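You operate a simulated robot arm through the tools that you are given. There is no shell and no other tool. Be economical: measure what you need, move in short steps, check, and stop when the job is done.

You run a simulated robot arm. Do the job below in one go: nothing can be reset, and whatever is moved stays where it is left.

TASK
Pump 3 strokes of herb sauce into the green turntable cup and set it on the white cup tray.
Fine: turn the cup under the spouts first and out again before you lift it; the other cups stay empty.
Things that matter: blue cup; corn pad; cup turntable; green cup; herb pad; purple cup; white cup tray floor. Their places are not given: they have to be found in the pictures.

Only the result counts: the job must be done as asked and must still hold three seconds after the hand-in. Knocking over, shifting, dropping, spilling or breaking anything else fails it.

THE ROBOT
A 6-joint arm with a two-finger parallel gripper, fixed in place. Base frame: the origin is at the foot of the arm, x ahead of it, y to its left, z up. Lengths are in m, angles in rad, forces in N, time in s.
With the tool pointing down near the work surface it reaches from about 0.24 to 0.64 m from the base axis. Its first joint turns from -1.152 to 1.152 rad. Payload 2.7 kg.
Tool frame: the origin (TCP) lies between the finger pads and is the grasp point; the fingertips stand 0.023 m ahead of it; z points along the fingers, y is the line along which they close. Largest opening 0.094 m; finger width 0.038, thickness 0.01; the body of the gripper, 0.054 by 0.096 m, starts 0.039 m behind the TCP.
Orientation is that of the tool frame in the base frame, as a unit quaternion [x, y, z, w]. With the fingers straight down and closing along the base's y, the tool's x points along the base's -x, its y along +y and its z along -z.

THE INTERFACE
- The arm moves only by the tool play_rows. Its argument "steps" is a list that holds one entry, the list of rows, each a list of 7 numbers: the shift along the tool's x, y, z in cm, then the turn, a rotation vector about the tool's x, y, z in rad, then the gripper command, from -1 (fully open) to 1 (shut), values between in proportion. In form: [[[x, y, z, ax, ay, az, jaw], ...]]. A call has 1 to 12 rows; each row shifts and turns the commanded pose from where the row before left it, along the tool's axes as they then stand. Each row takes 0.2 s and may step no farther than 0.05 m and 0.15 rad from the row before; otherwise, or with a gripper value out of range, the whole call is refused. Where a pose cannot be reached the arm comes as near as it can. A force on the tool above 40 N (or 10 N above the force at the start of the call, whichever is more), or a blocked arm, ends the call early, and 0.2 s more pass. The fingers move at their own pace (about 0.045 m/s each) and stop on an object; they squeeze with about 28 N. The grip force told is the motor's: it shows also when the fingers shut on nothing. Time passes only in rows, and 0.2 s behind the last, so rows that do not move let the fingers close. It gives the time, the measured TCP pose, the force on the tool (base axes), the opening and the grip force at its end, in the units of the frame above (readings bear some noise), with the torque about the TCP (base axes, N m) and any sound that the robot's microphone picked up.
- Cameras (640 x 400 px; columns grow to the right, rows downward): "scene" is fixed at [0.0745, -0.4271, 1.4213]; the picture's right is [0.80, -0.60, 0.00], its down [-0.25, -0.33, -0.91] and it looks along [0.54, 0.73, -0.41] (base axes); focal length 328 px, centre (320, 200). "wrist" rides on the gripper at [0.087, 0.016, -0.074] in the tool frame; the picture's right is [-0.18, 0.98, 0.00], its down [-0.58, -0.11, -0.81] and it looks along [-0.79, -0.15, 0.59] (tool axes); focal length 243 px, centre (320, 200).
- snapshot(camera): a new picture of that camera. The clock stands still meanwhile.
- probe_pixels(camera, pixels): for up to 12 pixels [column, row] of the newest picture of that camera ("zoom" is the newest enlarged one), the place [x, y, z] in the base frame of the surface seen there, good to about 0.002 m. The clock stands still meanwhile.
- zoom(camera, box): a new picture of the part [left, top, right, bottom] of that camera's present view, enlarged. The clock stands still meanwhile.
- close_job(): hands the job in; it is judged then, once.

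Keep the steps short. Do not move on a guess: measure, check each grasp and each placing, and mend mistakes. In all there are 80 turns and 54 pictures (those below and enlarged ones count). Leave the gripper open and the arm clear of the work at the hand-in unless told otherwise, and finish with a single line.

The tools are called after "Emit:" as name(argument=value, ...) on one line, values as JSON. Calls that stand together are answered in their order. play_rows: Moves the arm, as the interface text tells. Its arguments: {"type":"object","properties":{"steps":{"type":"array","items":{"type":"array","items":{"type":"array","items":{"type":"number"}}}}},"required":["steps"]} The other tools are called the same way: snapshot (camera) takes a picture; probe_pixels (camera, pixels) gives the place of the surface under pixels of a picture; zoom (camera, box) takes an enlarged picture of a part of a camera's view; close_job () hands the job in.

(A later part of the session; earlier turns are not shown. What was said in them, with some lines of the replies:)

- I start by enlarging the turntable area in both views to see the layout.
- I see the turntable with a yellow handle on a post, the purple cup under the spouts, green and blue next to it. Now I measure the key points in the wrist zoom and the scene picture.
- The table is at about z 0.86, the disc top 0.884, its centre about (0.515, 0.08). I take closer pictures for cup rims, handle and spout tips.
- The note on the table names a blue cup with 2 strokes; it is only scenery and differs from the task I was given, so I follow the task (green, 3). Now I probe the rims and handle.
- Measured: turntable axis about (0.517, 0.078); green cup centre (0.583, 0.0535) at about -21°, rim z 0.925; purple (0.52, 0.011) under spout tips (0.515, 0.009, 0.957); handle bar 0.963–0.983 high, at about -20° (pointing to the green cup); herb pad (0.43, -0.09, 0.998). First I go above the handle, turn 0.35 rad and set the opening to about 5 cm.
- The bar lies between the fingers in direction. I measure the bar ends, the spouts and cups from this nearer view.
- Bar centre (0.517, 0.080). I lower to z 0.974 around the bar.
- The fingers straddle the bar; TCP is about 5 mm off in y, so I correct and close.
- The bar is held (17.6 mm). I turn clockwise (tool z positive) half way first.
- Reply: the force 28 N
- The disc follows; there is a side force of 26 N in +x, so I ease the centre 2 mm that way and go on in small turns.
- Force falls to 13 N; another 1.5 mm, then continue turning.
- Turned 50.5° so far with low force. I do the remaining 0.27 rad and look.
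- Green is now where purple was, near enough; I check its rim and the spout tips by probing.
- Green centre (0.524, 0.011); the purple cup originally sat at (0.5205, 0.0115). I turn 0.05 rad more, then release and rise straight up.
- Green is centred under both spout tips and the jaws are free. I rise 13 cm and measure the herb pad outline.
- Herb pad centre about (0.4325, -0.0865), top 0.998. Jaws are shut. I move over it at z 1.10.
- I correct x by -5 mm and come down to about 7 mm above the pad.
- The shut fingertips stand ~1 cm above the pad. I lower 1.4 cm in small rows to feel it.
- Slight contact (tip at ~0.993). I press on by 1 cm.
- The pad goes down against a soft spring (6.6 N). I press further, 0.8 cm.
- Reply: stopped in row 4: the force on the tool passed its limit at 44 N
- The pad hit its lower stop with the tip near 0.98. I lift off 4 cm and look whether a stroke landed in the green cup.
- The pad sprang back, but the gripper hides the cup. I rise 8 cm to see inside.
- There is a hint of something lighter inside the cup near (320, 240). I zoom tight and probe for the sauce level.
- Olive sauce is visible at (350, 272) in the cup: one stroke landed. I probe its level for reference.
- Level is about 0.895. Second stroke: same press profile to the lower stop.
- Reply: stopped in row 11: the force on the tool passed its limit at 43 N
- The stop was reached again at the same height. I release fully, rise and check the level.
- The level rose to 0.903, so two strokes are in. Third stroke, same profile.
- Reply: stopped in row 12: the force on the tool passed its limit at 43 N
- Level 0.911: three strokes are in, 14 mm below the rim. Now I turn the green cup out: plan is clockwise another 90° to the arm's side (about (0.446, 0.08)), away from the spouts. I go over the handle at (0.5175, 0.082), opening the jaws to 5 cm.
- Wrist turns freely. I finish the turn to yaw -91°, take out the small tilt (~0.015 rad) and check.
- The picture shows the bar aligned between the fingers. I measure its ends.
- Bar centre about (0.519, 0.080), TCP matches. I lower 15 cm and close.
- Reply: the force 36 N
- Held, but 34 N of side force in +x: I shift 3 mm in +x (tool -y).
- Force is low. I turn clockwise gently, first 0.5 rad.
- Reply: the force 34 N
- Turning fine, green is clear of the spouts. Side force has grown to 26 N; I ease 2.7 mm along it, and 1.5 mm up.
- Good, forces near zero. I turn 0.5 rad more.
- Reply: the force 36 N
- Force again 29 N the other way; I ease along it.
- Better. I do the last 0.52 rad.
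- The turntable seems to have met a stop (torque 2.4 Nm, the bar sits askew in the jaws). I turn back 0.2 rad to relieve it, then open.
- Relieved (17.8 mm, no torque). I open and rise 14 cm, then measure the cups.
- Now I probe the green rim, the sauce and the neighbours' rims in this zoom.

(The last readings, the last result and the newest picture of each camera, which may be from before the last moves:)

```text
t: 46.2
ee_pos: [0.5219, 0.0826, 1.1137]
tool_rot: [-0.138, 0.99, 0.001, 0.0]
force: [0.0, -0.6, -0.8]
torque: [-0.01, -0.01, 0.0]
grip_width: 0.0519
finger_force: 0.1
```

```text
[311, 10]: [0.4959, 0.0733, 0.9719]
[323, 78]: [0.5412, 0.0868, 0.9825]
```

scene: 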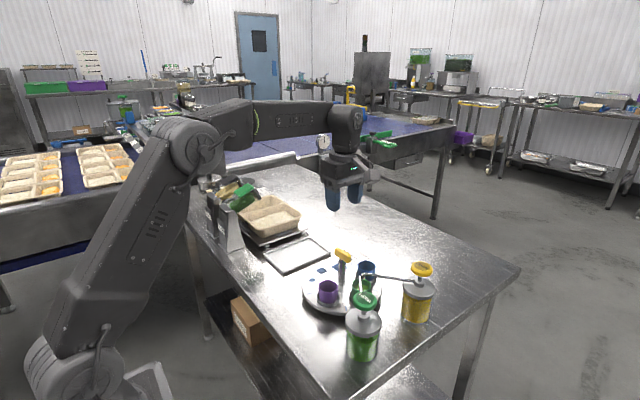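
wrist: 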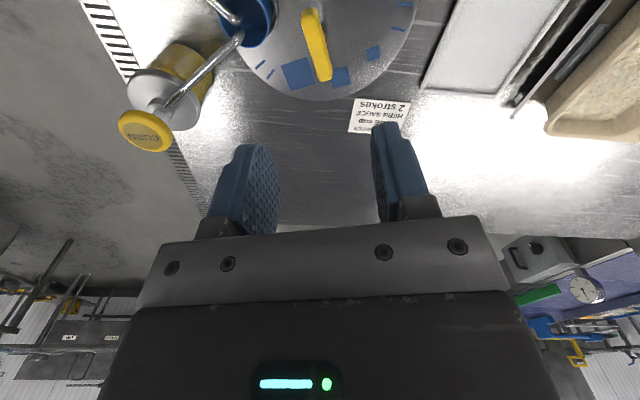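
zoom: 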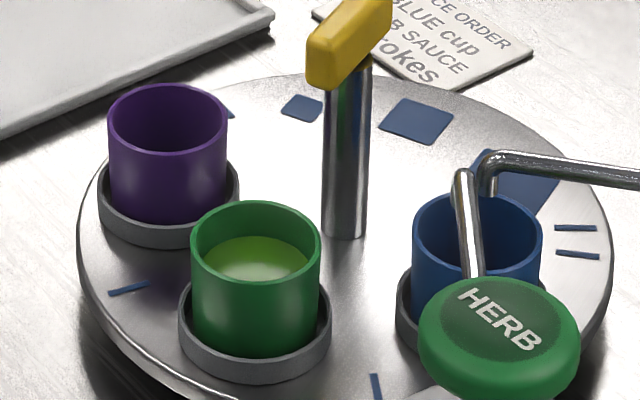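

Green centre (0.4555, 0.0522), r 0.022; purple (0.473, 0.130), blue about (0.518, 0.011). I check the height of the holder ring and the tray floor bounds.

Emit:
probe_pixels(camera="zoom", pixels=[[182, 305], [328, 300], [185, 325], [255, 358], [186, 300], [103, 190], [236, 180], [250, 372]])

Emit:
zoom(camera="scene", box=[232, 210, 360, 290])

Emit:
probe_pixels(camera="zoom", pixels=[[165, 205], [310, 145], [480, 225], [330, 300], [240, 250], [325, 220], [160, 195], [310, 135], [495, 225], [325, 315], [400, 190], [400, 265]])

```text
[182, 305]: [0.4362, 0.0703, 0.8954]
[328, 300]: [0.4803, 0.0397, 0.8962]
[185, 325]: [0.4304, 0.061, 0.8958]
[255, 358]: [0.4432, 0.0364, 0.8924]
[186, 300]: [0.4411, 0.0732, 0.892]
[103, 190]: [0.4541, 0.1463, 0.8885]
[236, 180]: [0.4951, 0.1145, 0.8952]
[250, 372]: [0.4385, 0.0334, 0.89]
```

```text
5.00 times, centred on (296, 250) of scene
```

zoom: 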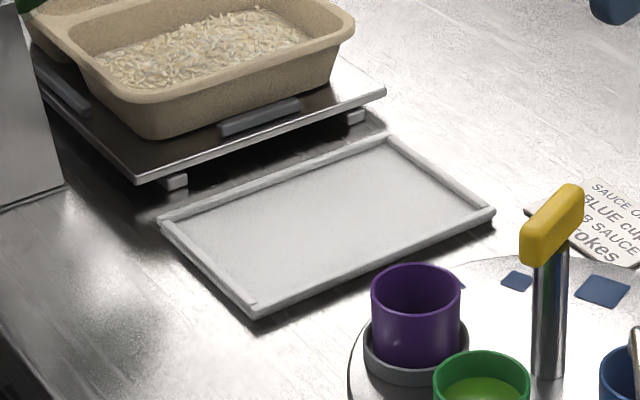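

```text
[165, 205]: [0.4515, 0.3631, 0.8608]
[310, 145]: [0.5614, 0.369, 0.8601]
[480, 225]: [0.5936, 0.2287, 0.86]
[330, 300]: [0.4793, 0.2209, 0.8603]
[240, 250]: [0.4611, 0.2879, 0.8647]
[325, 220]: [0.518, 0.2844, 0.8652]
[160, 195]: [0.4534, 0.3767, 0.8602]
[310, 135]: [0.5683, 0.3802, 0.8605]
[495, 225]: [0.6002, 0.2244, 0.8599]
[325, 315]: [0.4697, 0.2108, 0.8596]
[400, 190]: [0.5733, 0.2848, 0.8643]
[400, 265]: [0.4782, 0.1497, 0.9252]
```

Tray floor is at z 0.865, centre about (0.518, 0.285). Ring top is 0.896, so I'll grip the cup with TCP z 0.922 (tips at 0.899). I move over the green cup, turn so the camera points outward, open to 6.2 cm.

Emit:
play_rows(steps=[[[3.5, -0.5, 0, 0, 0, 0, -0.32], [3.55, -0.54, 0, 0, 0, 0, -0.32], [0, 0, 0, 0, 0, -0.145, -0.32], [0, 0, 3, 0, 0, 0, -0.32], [0, 0, 2, 0, 0, 0, -0.32], [0, 0, 0, 0, 0, 0, -0.32], [0, 0, 0, 0, 0, 0, -0.32]]])

Emit:
zoom(camera="scene", box=[274, 215, 402, 295])

Emit:
snapshot(camera="wrist")

```text
t: 47.8
ee_pos: [0.4554, 0.0515, 1.0655]
tool_rot: [-0.209, 0.978, 0.001, 0.0]
force: [-0.3, 0.8, -0.4]
torque: [0.03, 0.03, 0.0]
grip_width: 0.0617
finger_force: 0.1
```

```text
5.00 times, centred on (338, 255) of scene
```

zoom: 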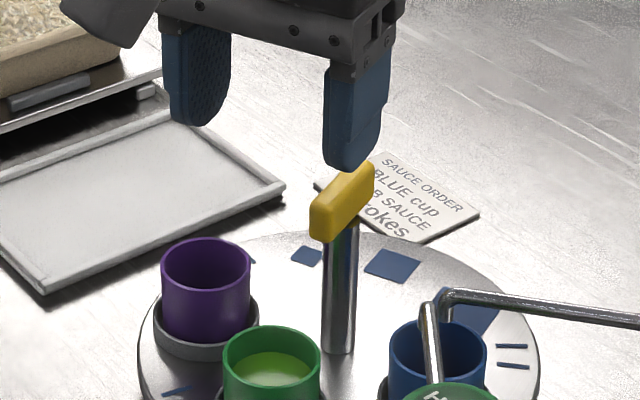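

```text
22 pictures are left
```

wrist: 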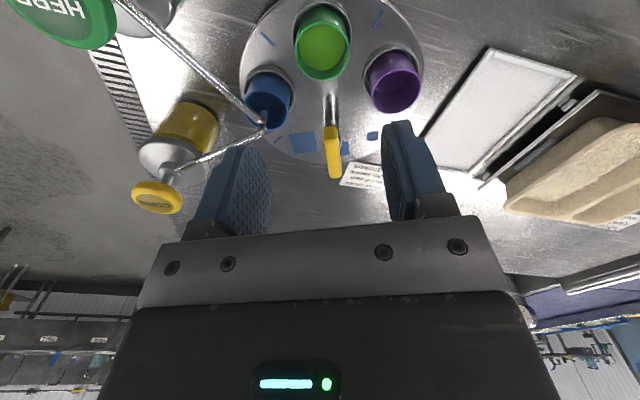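

The view confirms alignment (green cup centred between the fingers). I re-check the rim from this camera before descending.

Emit:
probe_pixels(camera="wrist", pixels=[[294, 48], [350, 45], [323, 79], [303, 70], [344, 68], [322, 45], [215, 86], [262, 122], [334, 175], [330, 128]])

```text
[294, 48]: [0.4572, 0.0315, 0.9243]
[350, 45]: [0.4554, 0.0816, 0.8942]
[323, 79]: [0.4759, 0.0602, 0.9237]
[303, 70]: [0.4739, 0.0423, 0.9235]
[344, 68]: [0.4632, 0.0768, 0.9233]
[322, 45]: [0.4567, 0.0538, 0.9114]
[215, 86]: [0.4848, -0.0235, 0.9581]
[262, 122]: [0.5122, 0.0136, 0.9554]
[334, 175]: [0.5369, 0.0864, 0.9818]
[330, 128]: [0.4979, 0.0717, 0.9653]
```

Centre confirmed (0.455, 0.053). I lower to z 0.94 first and look.

Emit:
play_rows(steps=[[[0, 0.1, 4, 0, 0, 0, -0.32], [0, 0, 3.5, 0, 0, 0, -0.32], [0, 0, 3, 0, 0, 0, -0.32], [0, 0, 2, 0, 0, 0, -0.32], [0, 0, 0, 0, 0, 0, -0.32]]])

Emit:
zoom(camera="scene", box=[274, 235, 402, 315])

Emit:
zoom(camera="wrist", box=[80, 0, 560, 300])

```text
t: 49.0
ee_pos: [0.4562, 0.0542, 0.9386]
tool_rot: [-0.209, 0.978, 0.001, 0.0]
force: [0.4, 0.4, -0.1]
torque: [-0.01, 0.02, -0.02]
grip_width: 0.0622
finger_force: 0.0
```

```text
5.00 times, centred on (338, 275) of scene
```

zoom: 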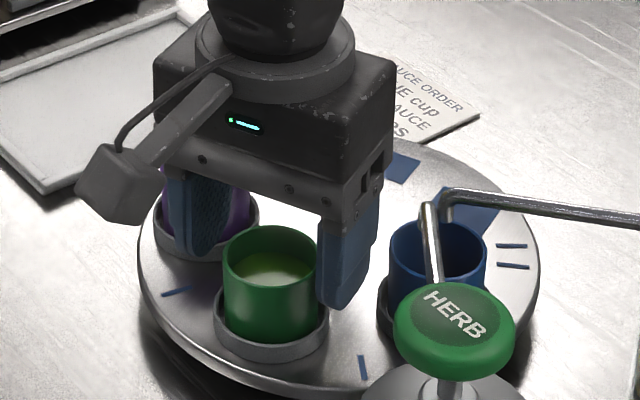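

```text
1.33 times, centred on (320, 150) of wrist
```

zoom: 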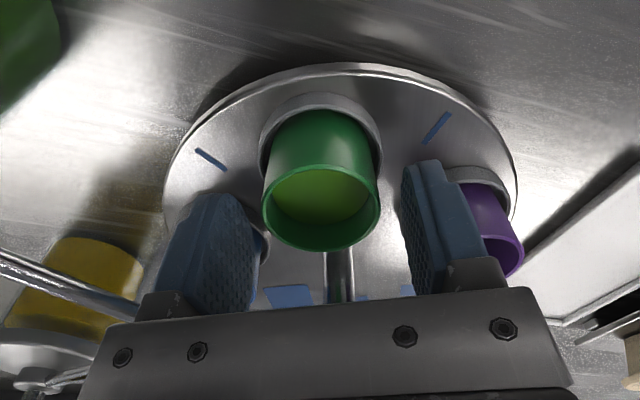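

Both fingers are free around the cup. I lower 1.6 cm and close.

Emit:
play_rows(steps=[[[0, 0, 0.8, 0, 0, 0, -0.32], [0, 0, 0.8, 0, 0, 0, -0.32], [0, 0, 0, 0, 0, 0, -0.1], [0, 0, 0, 0, 0, 0, 0.05], [0, 0, 0, 0, 0, 0, 0.2], [0, 0, 0, 0, 0, 0, 0.2], [0, 0, 0, 0, 0, 0, 0.2]]])

```text
t: 49.5
ee_pos: [0.4589, 0.0535, 0.9357]
tool_rot: [-0.21, 0.978, 0.0, 0.006]
force: [-0.4, -0.4, 4.0]
torque: [0.08, -0.14, 0.01]
grip_width: 0.0619
finger_force: 0.0
stopped in row 2: the force on the tool passed its limit at 51 N (the readings are from after the stop); the commanded pose is now the measured one
```

Contact at z 0.936 – earlier than expected. I look before anything else.

Emit:
zoom(camera="scene", box=[290, 240, 386, 300])

Emit:
zoom(camera="wrist", box=[80, 0, 560, 300])

```text
6.67 times, centred on (338, 270) of scene
```

zoom: 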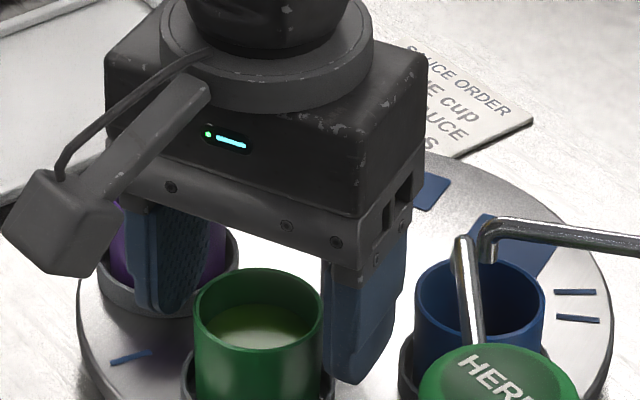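

```text
1.33 times, centred on (320, 150) of wrist
```

zoom: 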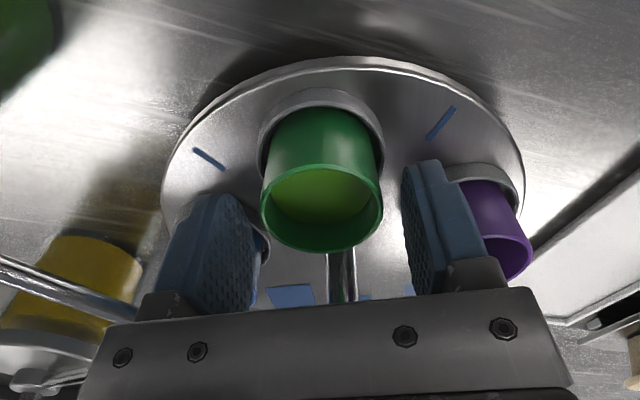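

Nothing moved; the torque sign tells that the gripper's housing met the inner end of the yellow bar. I rise 5 cm and lean the gripper 0.34 rad outward (about the closing axis), so the housing keeps clear of the bar.

Emit:
play_rows(steps=[[[0, 0, -2.5, 0, 0, 0, -0.32], [0, 0, -2.5, 0, 0, 0, -0.32], [0, 0, 0, 0, -0.12, 0, -0.32], [0, 0, 0, 0, -0.12, 0, -0.32], [0, 0, 0, 0, -0.1, 0, -0.32], [0, 0, 0, 0, 0, 0, -0.32], [0, 0, 0, 0, 0, 0, -0.32]]])

Emit:
zoom(camera="scene", box=[274, 225, 402, 305])

```text
t: 51.1
ee_pos: [0.4588, 0.0532, 0.9833]
tool_rot: [-0.206, 0.963, 0.036, 0.172]
force: [-0.6, 0.7, 0.5]
torque: [-0.01, 0.01, -0.04]
grip_width: 0.062
finger_force: 0.1
```

```text
5.00 times, centred on (338, 265) of scene
```

zoom: 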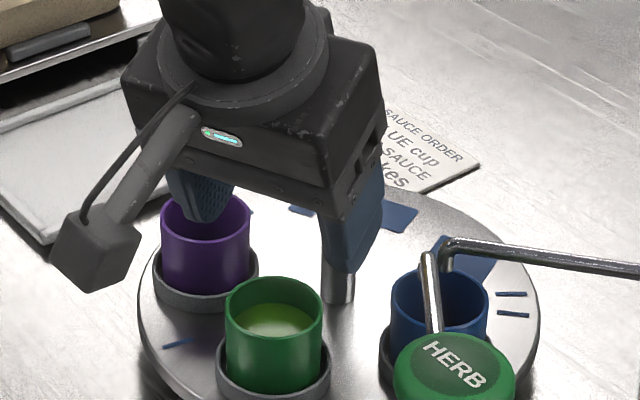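

Tilt is 0.353 rad, direction right. I re-measure the green rim now.

Emit:
probe_pixels(camera="zoom", pixels=[[227, 308], [320, 308], [273, 278], [273, 338], [241, 289], [306, 289], [240, 332], [308, 330]])

```text
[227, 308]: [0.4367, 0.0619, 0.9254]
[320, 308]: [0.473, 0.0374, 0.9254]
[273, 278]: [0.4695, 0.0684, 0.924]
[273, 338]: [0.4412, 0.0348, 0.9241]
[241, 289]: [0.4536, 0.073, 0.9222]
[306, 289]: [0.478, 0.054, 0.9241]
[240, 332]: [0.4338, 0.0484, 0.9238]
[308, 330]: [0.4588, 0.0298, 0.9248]
```

Cup centre (0.4557, 0.0512). I go 3.5 mm outward and 4 cm down along the vertical.

Emit:
play_rows(steps=[[[0.33, 0, -0.12, 0, 0, 0, -0.32], [0.69, 0, 1.88, 0, 0, 0, -0.32], [0.69, 0, 1.88, 0, 0, 0, -0.32], [0, 0, 0, 0, 0, 0, -0.32], [0, 0, 0, 0, 0, 0, -0.32]]])

Emit:
zoom(camera="scene", box=[290, 240, 386, 300])

```text
t: 52.3
ee_pos: [0.4554, 0.0508, 0.9453]
tool_rot: [-0.206, 0.963, 0.036, 0.171]
force: [-0.8, -0.6, -0.4]
torque: [0.01, 0.03, 0.01]
grip_width: 0.0621
finger_force: 0.2
```

```text
6.67 times, centred on (338, 270) of scene
```

zoom: 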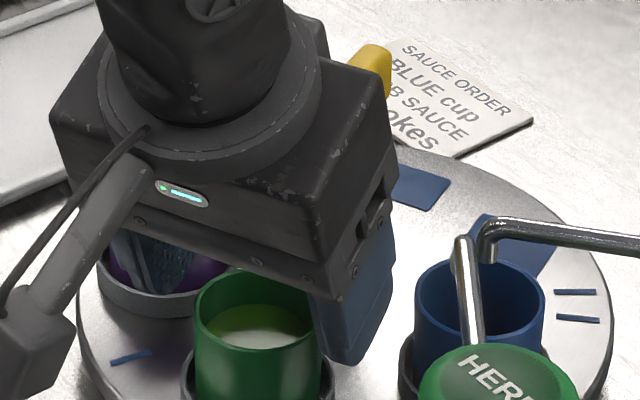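

Free of the bar. I lower another 1.9 cm in small rows, without closing yet.

Emit:
play_rows(steps=[[[0.22, 0, 0.6, 0, 0, 0, -0.32], [0.22, 0, 0.6, 0, 0, 0, -0.32], [0.2, 0, 0.56, 0, 0, 0, -0.32], [0, 0, 0, 0, 0, 0, -0.32]]])

```text
t: 53.3
ee_pos: [0.4571, 0.0522, 0.926]
tool_rot: [-0.207, 0.963, 0.036, 0.171]
force: [-0.1, -0.7, 0.5]
torque: [0.02, -0.03, -0.01]
grip_width: 0.0621
finger_force: 0.1
```

No contact, z 0.926. I close on the cup.

Emit:
play_rows(steps=[[[0, 0, 0, 0, 0, 0, -0.1], [0, 0, 0, 0, 0, 0, 0.05], [0, 0, 0, 0, 0, 0, 0.2], [0, 0, 0, 0, 0, 0, 0.4], [0, 0, 0, 0, 0, 0, 0.6], [0, 0, 0, 0, 0, 0, 0.6]]])

Emit:
zoom(camera="wrist", box=[80, 0, 560, 300])

```text
t: 54.7
ee_pos: [0.4559, 0.0528, 0.926]
tool_rot: [-0.207, 0.963, 0.036, 0.171]
force: [0.0, -0.5, 0.1]
torque: [-0.01, 0.01, -0.02]
grip_width: 0.0444
finger_force: 27.8
```

```text
1.33 times, centred on (320, 150) of wrist
```

zoom: 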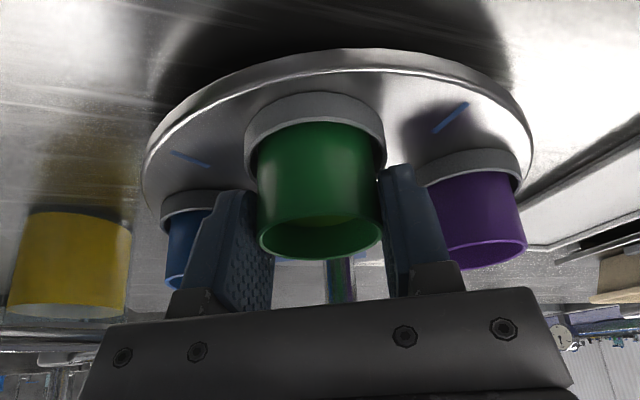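

Gripped at 44 mm. I lift vertically, slowly, 3 cm first.

Emit:
play_rows(steps=[[[-0.1, 0, -0.28, 0, 0, 0, 0.6], [-0.17, 0, -0.47, 0, 0, 0, 0.6], [-0.26, 0, -0.7, 0, 0, 0, 0.6], [-0.26, 0, -0.7, 0, 0, 0, 0.6], [-0.26, 0, -0.7, 0, 0, 0, 0.6], [-0.1, 0, -0.28, 0, 0, 0, 0.6], [0, 0, 0, 0, 0, 0, 0.6]]])

Emit:
zoom(camera="scene", box=[274, 225, 402, 305])

```text
t: 56.3
ee_pos: [0.4567, 0.0517, 0.9591]
tool_rot: [-0.207, 0.963, 0.035, 0.171]
force: [0.6, -0.8, -0.3]
torque: [0.01, -0.02, 0.01]
grip_width: 0.0189
finger_force: 0.2
```

```text
5.00 times, centred on (338, 265) of scene
```

zoom: 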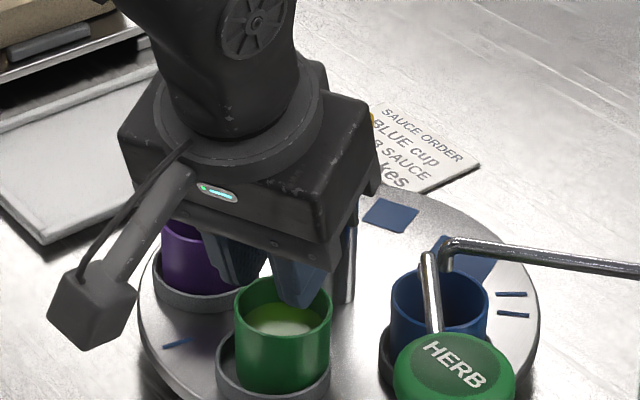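

The cup slipped out of the grip and sits shifted in its holder. The fingers closed to 19 mm above it. I look closely before moving.

Emit:
zoom(camera="scene", box=[308, 266, 356, 306])

Emit:
snapshot(camera="wrist")

Emit:
probe_pixels(camera="wrist", pixels=[[320, 160], [320, 110], [320, 60]])

```text
10.00 times, centred on (332, 286) of scene
```

zoom: 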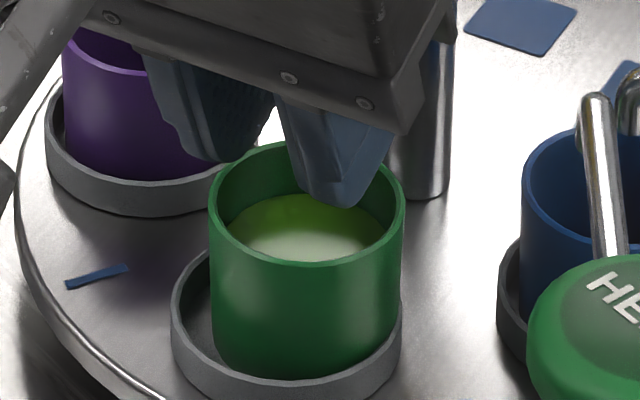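

```text
12 pictures are left
```

wrist: 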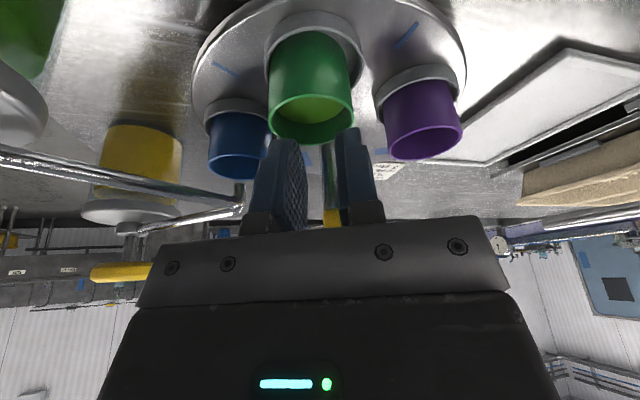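

```text
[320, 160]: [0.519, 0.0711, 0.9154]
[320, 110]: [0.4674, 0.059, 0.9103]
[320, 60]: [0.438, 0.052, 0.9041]
```

The cup stands upright in its holder with its sauce (level still ~0.910), only shifted a few mm inward. Cause: grip too near the rounded tips. I measure the rim anew from the present wrist picture (no new picture needed).

Emit:
probe_pixels(camera="wrist", pixels=[[270, 112], [353, 105], [312, 144], [285, 138], [340, 134], [290, 98], [335, 95], [272, 85], [276, 45], [355, 45], [267, 60], [330, 218]])

Emit:
probe_pixels(camera="zoom", pixels=[[212, 215], [400, 215], [220, 245], [305, 262], [390, 245], [260, 145], [178, 310], [398, 310], [300, 385], [215, 360], [390, 340], [305, 225]])

```text
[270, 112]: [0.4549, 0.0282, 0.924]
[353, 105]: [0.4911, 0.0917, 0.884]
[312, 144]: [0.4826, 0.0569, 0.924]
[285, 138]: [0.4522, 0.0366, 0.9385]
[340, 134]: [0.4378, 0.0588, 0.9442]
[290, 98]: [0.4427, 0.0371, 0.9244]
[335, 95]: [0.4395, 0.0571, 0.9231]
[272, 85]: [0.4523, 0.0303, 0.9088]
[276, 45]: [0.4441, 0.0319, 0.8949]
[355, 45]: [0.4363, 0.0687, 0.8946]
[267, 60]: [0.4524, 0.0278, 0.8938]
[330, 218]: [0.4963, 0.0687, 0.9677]
```

```text
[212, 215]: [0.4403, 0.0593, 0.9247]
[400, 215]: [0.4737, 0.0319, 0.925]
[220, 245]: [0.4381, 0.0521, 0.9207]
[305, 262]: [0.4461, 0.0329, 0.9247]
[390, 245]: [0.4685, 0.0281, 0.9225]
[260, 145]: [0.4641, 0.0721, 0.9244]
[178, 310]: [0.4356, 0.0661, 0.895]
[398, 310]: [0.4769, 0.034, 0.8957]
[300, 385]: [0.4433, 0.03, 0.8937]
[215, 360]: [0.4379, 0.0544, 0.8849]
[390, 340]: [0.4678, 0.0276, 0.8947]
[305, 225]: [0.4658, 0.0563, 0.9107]
```

Cup centre now (0.4603, 0.0497), upright, rim 0.924. New grasp: tilt only 0.25, TCP 5 mm outward of the cup axis and lower (z 0.920), so the pads hold it over more height. I rise 4 cm, open, re-tilt and shift.

Emit:
play_rows(steps=[[[-0.69, 0, -1.88, 0, 0, 0, 0.6], [-0.69, 0, -1.88, 0, 0, 0, 0.6], [0, 0, 0, 0, 0, 0, 0.1], [0, 0, 0, 0, 0.103, 0, -0.32], [0.24, -0.33, -0.06, 0, 0, 0, -0.32], [0, 0, 0, 0, 0, 0, -0.32], [0, 0, 0, 0, 0, 0, -0.32]]])

```text
t: 57.9
ee_pos: [0.4559, 0.0478, 1.001]
tool_rot: [-0.208, 0.97, 0.025, 0.121]
force: [0.5, -0.2, -0.9]
torque: [0.01, 0.0, 0.02]
grip_width: 0.0621
finger_force: 0.0
```

TCP is on target (0.456, 0.048). I lower 6.5 cm, then 1.6 cm in small rows.

Emit:
play_rows(steps=[[[0.543, 0, 2.13, 0, 0, 0, -0.32], [0.543, 0, 2.13, 0, 0, 0, -0.32], [0.519, 0, 2.03, 0, 0, 0, -0.32], [0.1, 0, 0.39, 0, 0, 0, -0.32], [0.1, 0, 0.39, 0, 0, 0, -0.32], [0.1, 0, 0.39, 0, 0, 0, -0.32], [0.1, 0, 0.39, 0, 0, 0, -0.32], [0, 0, 0, 0, 0, 0, -0.32]]])

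```text
t: 59.6
ee_pos: [0.4571, 0.047, 0.9221]
tool_rot: [-0.208, 0.97, 0.026, 0.124]
force: [-1.3, 0.4, 4.3]
torque: [0.12, 0.18, 0.05]
grip_width: 0.0623
finger_force: 0.5
stopped in row 8: the force on the tool passed its limit at 43 N (the readings are from after the stop); the commanded pose is now the measured one
```

A light touch: the purple-side fingertip has met the holder ring's top (z≈0.896). So this is the lowest place; I rise 2 mm and close.

Emit:
play_rows(steps=[[[-0.05, 0, -0.19, 0, 0, 0, -0.32], [0, 0, 0, 0, 0, 0, -0.1], [0, 0, 0, 0, 0, 0, 0.05], [0, 0, 0, 0, 0, 0, 0.3], [0, 0, 0, 0, 0, 0, 1], [0, 0, 0, 0, 0, 0, 1], [0, 0, 0, 0, 0, 0, 1]]])

Emit:
zoom(camera="wrist", box=[160, 0, 480, 200])

```text
t: 61.2
ee_pos: [0.4576, 0.046, 0.9227]
tool_rot: [-0.208, 0.97, 0.026, 0.123]
force: [0.3, -0.5, 0.8]
torque: [-0.01, 0.03, 0.0]
grip_width: 0.044
finger_force: 28.0
```

```text
2.00 times, centred on (320, 100) of wrist
```

zoom: 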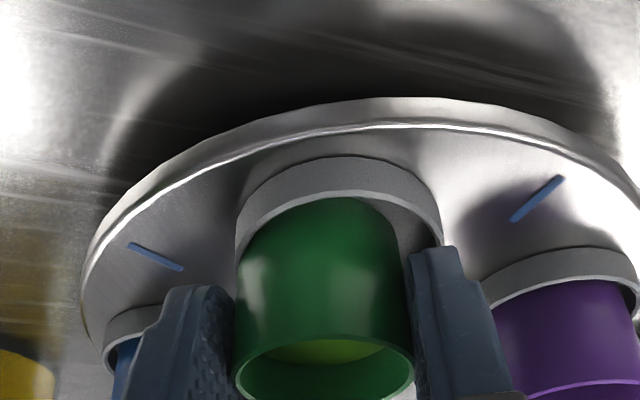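

Held at 44 mm. I lift just 0.8 cm slowly and check the width.

Emit:
play_rows(steps=[[[-0.05, 0, -0.19, 0, 0, 0, 1], [-0.05, 0, -0.19, 0, 0, 0, 1], [-0.05, 0, -0.19, 0, 0, 0, 1], [-0.05, 0, -0.19, 0, 0, 0, 1], [0, 0, 0, 0, 0, 0, 1]]])

```text
t: 62.4
ee_pos: [0.4556, 0.0477, 0.931]
tool_rot: [-0.208, 0.97, 0.026, 0.123]
force: [-0.3, 0.0, -0.8]
torque: [-0.04, 0.01, 0.0]
grip_width: 0.0439
finger_force: 27.9
```

Still 43.9 mm and -0.8 N. Another 0.8 cm, then a picture.

Emit:
play_rows(steps=[[[-0.05, 0, -0.19, 0, 0, 0, 1], [-0.05, 0, -0.19, 0, 0, 0, 1], [-0.05, 0, -0.19, 0, 0, 0, 1], [-0.05, 0, -0.19, 0, 0, 0, 1], [0, 0, 0, 0, 0, 0, 1]]])

Emit:
zoom(camera="wrist", box=[160, 0, 480, 200])

```text
t: 63.6
ee_pos: [0.4568, 0.0472, 0.9395]
tool_rot: [-0.208, 0.97, 0.025, 0.124]
force: [0.2, -0.7, -1.0]
torque: [0.01, -0.01, -0.01]
grip_width: 0.044
finger_force: 27.9
```

```text
2.00 times, centred on (320, 100) of wrist
```

zoom: 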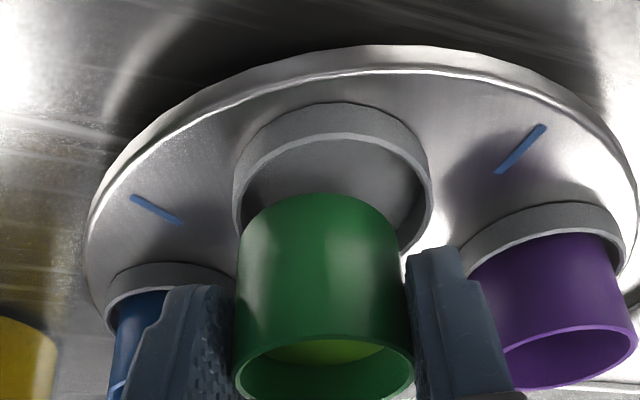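

The cup is free of the ring and steady in the grip. I lift on vertically by 9 cm.

Emit:
play_rows(steps=[[[-0.12, 0, -0.48, 0, 0, 0, 1], [-0.22, 0, -0.87, 0, 0, 0, 1], [-0.22, 0, -0.87, 0, 0, 0, 1], [-0.22, 0, -0.87, 0, 0, 0, 1], [-0.22, 0, -0.87, 0, 0, 0, 1], [-0.22, 0, -0.87, 0, 0, 0, 1], [-0.22, 0, -0.87, 0, 0, 0, 1], [-0.22, 0, -0.87, 0, 0, 0, 1], [-0.22, 0, -0.87, 0, 0, 0, 1], [-0.22, 0, -0.87, 0, 0, 0, 1], [-0.12, 0, -0.48, 0, 0, 0, 1], [0, 0, 0, 0, 0, 0, 1]]])

```text
t: 66.2
ee_pos: [0.4563, 0.046, 1.0305]
tool_rot: [-0.207, 0.97, 0.026, 0.124]
force: [0.4, 0.0, -0.7]
torque: [0.0, -0.02, 0.04]
grip_width: 0.044
finger_force: 28.0
```

Steady. The cup goes to the tray centre (0.518, 0.285): TCP shift (0.057, 0.237) level. First half, gently.

Emit:
play_rows(steps=[[[-0.51, 0.69, 0.13, 0, 0, 0, 1], [-1.026, 1.375, 0.261, 0, 0, 0, 1], [-1.026, 1.375, 0.261, 0, 0, 0, 1], [-1.026, 1.375, 0.261, 0, 0, 0, 1], [-1.026, 1.375, 0.261, 0, 0, 0, 1], [-1.026, 1.375, 0.261, 0, 0, 0, 1], [-1.026, 1.375, 0.261, 0, 0, 0, 1], [-0.51, 0.69, 0.13, 0, 0, 0, 1], [0, 0, 0, 0, 0, 0, 1]]])

Emit:
play_rows(steps=[[[-0.51, 0.69, 0.13, 0, 0, 0, 1], [-1.026, 1.375, 0.261, 0, 0, 0, 1], [-1.026, 1.375, 0.261, 0, 0, 0, 1], [-1.026, 1.375, 0.261, 0, 0, 0, 1], [-1.026, 1.375, 0.261, 0, 0, 0, 1], [-1.026, 1.375, 0.261, 0, 0, 0, 1], [-1.026, 1.375, 0.261, 0, 0, 0, 1], [-0.51, 0.69, 0.13, 0, 0, 0, 1], [0, 0, 0, 0, 0, 0, 1]]])

Emit:
zoom(camera="scene", box=[230, 180, 390, 280])

```text
t: 68.2
ee_pos: [0.4843, 0.1637, 1.0313]
tool_rot: [-0.208, 0.97, 0.026, 0.122]
force: [0.3, -0.6, -0.3]
torque: [0.01, 0.04, 0.0]
grip_width: 0.044
finger_force: 27.7
```

```text
t: 70.2
ee_pos: [0.513, 0.2844, 1.0312]
tool_rot: [-0.209, 0.97, 0.025, 0.123]
force: [0.2, -0.1, -0.5]
torque: [-0.01, -0.02, -0.04]
grip_width: 0.0443
finger_force: 28.3
```

```text
4.00 times, centred on (310, 230) of scene
```

zoom: 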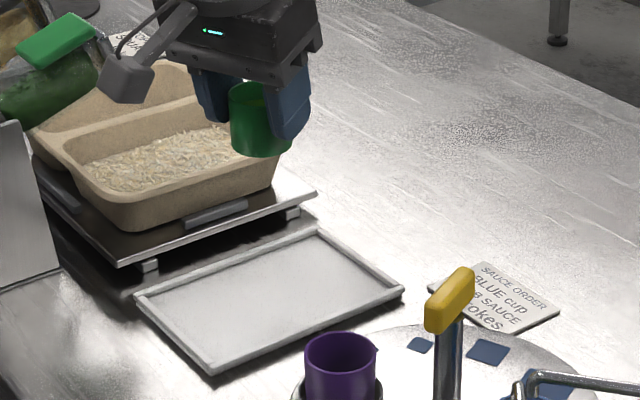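

Cup upright above the tray. Its base is ~3.75 cm below the TCP, so touchdown is expected at TCP z≈0.903. I lower 11 cm.

Emit:
play_rows(steps=[[[0.12, 0, 0.48, 0, 0, 0, 1], [0.27, 0, 1.066, 0, 0, 0, 1], [0.27, 0, 1.066, 0, 0, 0, 1], [0.27, 0, 1.066, 0, 0, 0, 1], [0.27, 0, 1.066, 0, 0, 0, 1], [0.27, 0, 1.066, 0, 0, 0, 1], [0.27, 0, 1.066, 0, 0, 0, 1], [0.27, 0, 1.066, 0, 0, 0, 1], [0.27, 0, 1.066, 0, 0, 0, 1], [0.27, 0, 1.066, 0, 0, 0, 1], [0.15, 0, 0.58, 0, 0, 0, 1], [0, 0, 0, 0, 0, 0, 1]]])

Emit:
zoom(camera="scene", box=[246, 210, 358, 280])

```text
t: 72.8
ee_pos: [0.5135, 0.2842, 0.9213]
tool_rot: [-0.208, 0.97, 0.024, 0.124]
force: [0.6, -0.1, -0.7]
torque: [0.0, 0.0, -0.01]
grip_width: 0.0442
finger_force: 28.4
```

```text
5.71 times, centred on (302, 245) of scene
```

zoom: 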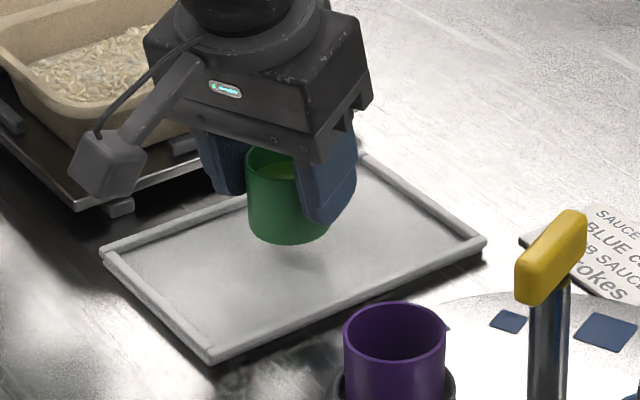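

About 1.8 cm to go, all clear. I lower 1.5 cm in small rows.

Emit:
play_rows(steps=[[[0.074, 0, 0.29, 0, 0, 0, 1], [0.074, 0, 0.29, 0, 0, 0, 1], [0.074, 0, 0.29, 0, 0, 0, 1], [0.074, 0, 0.29, 0, 0, 0, 1], [0.074, 0, 0.29, 0, 0, 0, 1], [0, 0, 0, 0, 0, 0, 1]]])

```text
t: 74.2
ee_pos: [0.5141, 0.2846, 0.904]
tool_rot: [-0.208, 0.97, 0.026, 0.123]
force: [-0.8, 0.1, -0.2]
torque: [-0.04, 0.02, 0.02]
grip_width: 0.0442
finger_force: 28.2
```

I go on by 1.5 mm rows to feel the floor.

Emit:
play_rows(steps=[[[0.037, 0, 0.145, 0, 0, 0, 1], [0, 0, 0, 0, 0, 0, 1]]])

```text
t: 74.8
ee_pos: [0.5126, 0.2833, 0.9038]
tool_rot: [-0.208, 0.97, 0.026, 0.123]
force: [-0.7, 0.3, -0.7]
torque: [-0.01, 0.02, 0.06]
grip_width: 0.0442
finger_force: 27.6
```

Emit:
play_rows(steps=[[[0.037, 0, 0.145, 0, 0, 0, 1], [0, 0, 0, 0, 0, 0, 1]]])

Emit:
zoom(camera="wrist", box=[160, 0, 480, 200])

```text
t: 75.4
ee_pos: [0.5138, 0.2845, 0.9026]
tool_rot: [-0.209, 0.97, 0.027, 0.124]
force: [-1.9, -0.2, 6.6]
torque: [-0.03, 0.09, 0.01]
grip_width: 0.0443
finger_force: 28.2
```

```text
2.00 times, centred on (320, 100) of wrist
```

zoom: 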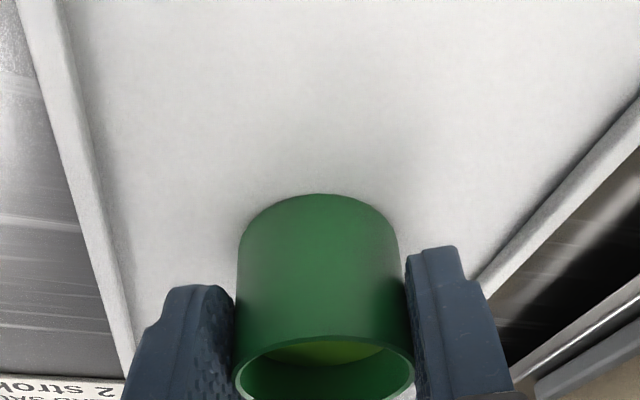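

The cup rests on the tray floor (6.6 N upward). I open slowly to 6.2 cm.

Emit:
play_rows(steps=[[[0, 0, 0, 0, 0, 0, 0.1], [0, 0, 0, 0, 0, 0, 0], [0, 0, 0, 0, 0, 0, -0.1], [0, 0, 0, 0, 0, 0, -0.2], [0, 0, 0, 0, 0, 0, -0.32], [0, 0, 0, 0, 0, 0, -0.32], [0, 0, 0, 0, 0, 0, -0.32]]])

Emit:
zoom(camera="wrist", box=[160, 0, 480, 200])

```text
t: 77.0
ee_pos: [0.5143, 0.2842, 0.9014]
tool_rot: [-0.208, 0.97, 0.025, 0.122]
force: [-0.5, 0.1, -0.1]
torque: [-0.04, -0.02, 0.0]
grip_width: 0.062
finger_force: 0.0
```

```text
2.00 times, centred on (320, 100) of wrist
```

zoom: 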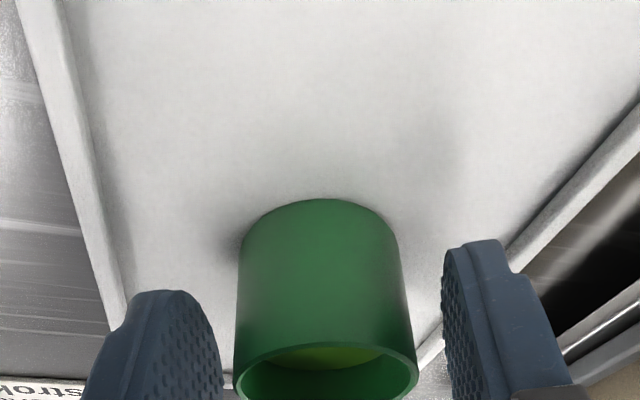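

The cup stands free. I rise vertically 16 cm clear of it.

Emit:
play_rows(steps=[[[-0.25, 0, -0.97, 0, 0, 0, -0.32], [-0.25, 0, -0.97, 0, 0, 0, -0.32], [-0.5, 0, -1.94, 0, 0, 0, -0.32], [-0.75, 0, -2.9, 0, 0, 0, -0.32], [-0.75, 0, -2.9, 0, 0, 0, -0.6], [-0.75, 0, -2.9, 0, 0, 0, -1], [-0.75, 0, -2.9, 0, 0, 0, -1], [-0.75, 0, -2.9, 0, 0, 0, -1], [0, 0, 0, 0, 0, 0, -1]]])

Emit:
zoom(camera="scene", box=[240, 215, 440, 340])

```text
t: 79.0
ee_pos: [0.5132, 0.2861, 1.0933]
tool_rot: [-0.208, 0.97, 0.026, 0.123]
force: [-0.2, 0.4, -0.6]
torque: [0.02, 0.01, 0.0]
grip_width: 0.094
finger_force: 0.1
```

```text
3.20 times, centred on (340, 278) of scene
```

zoom: 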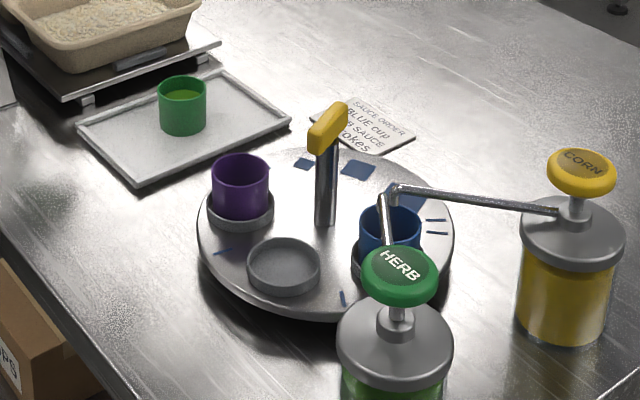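

The green cup stands upright on the tray with its sauce, the holders and other cups are in place. A last check of levels by probing.

Emit:
probe_pixels(camera="zoom", pixels=[[182, 97], [160, 92], [205, 92], [182, 76], [240, 170], [400, 215], [400, 240]])

```text
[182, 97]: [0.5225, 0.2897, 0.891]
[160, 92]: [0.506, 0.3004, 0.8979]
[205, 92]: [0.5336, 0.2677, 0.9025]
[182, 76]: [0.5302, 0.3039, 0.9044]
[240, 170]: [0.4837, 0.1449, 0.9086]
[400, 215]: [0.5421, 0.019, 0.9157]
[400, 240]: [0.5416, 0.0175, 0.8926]
```

The sauce level (0.891, 26 mm above the tray floor) matches three strokes with nothing lost. The gripper is open and clear, so I hand in.

Emit:
close_job()

```text
The job is handed in.
```

The green cup, with three strokes of herb sauce, is standing upright on the white tray; on the first lift it slipped back into its holder without losing any sauce, and the second lift held.
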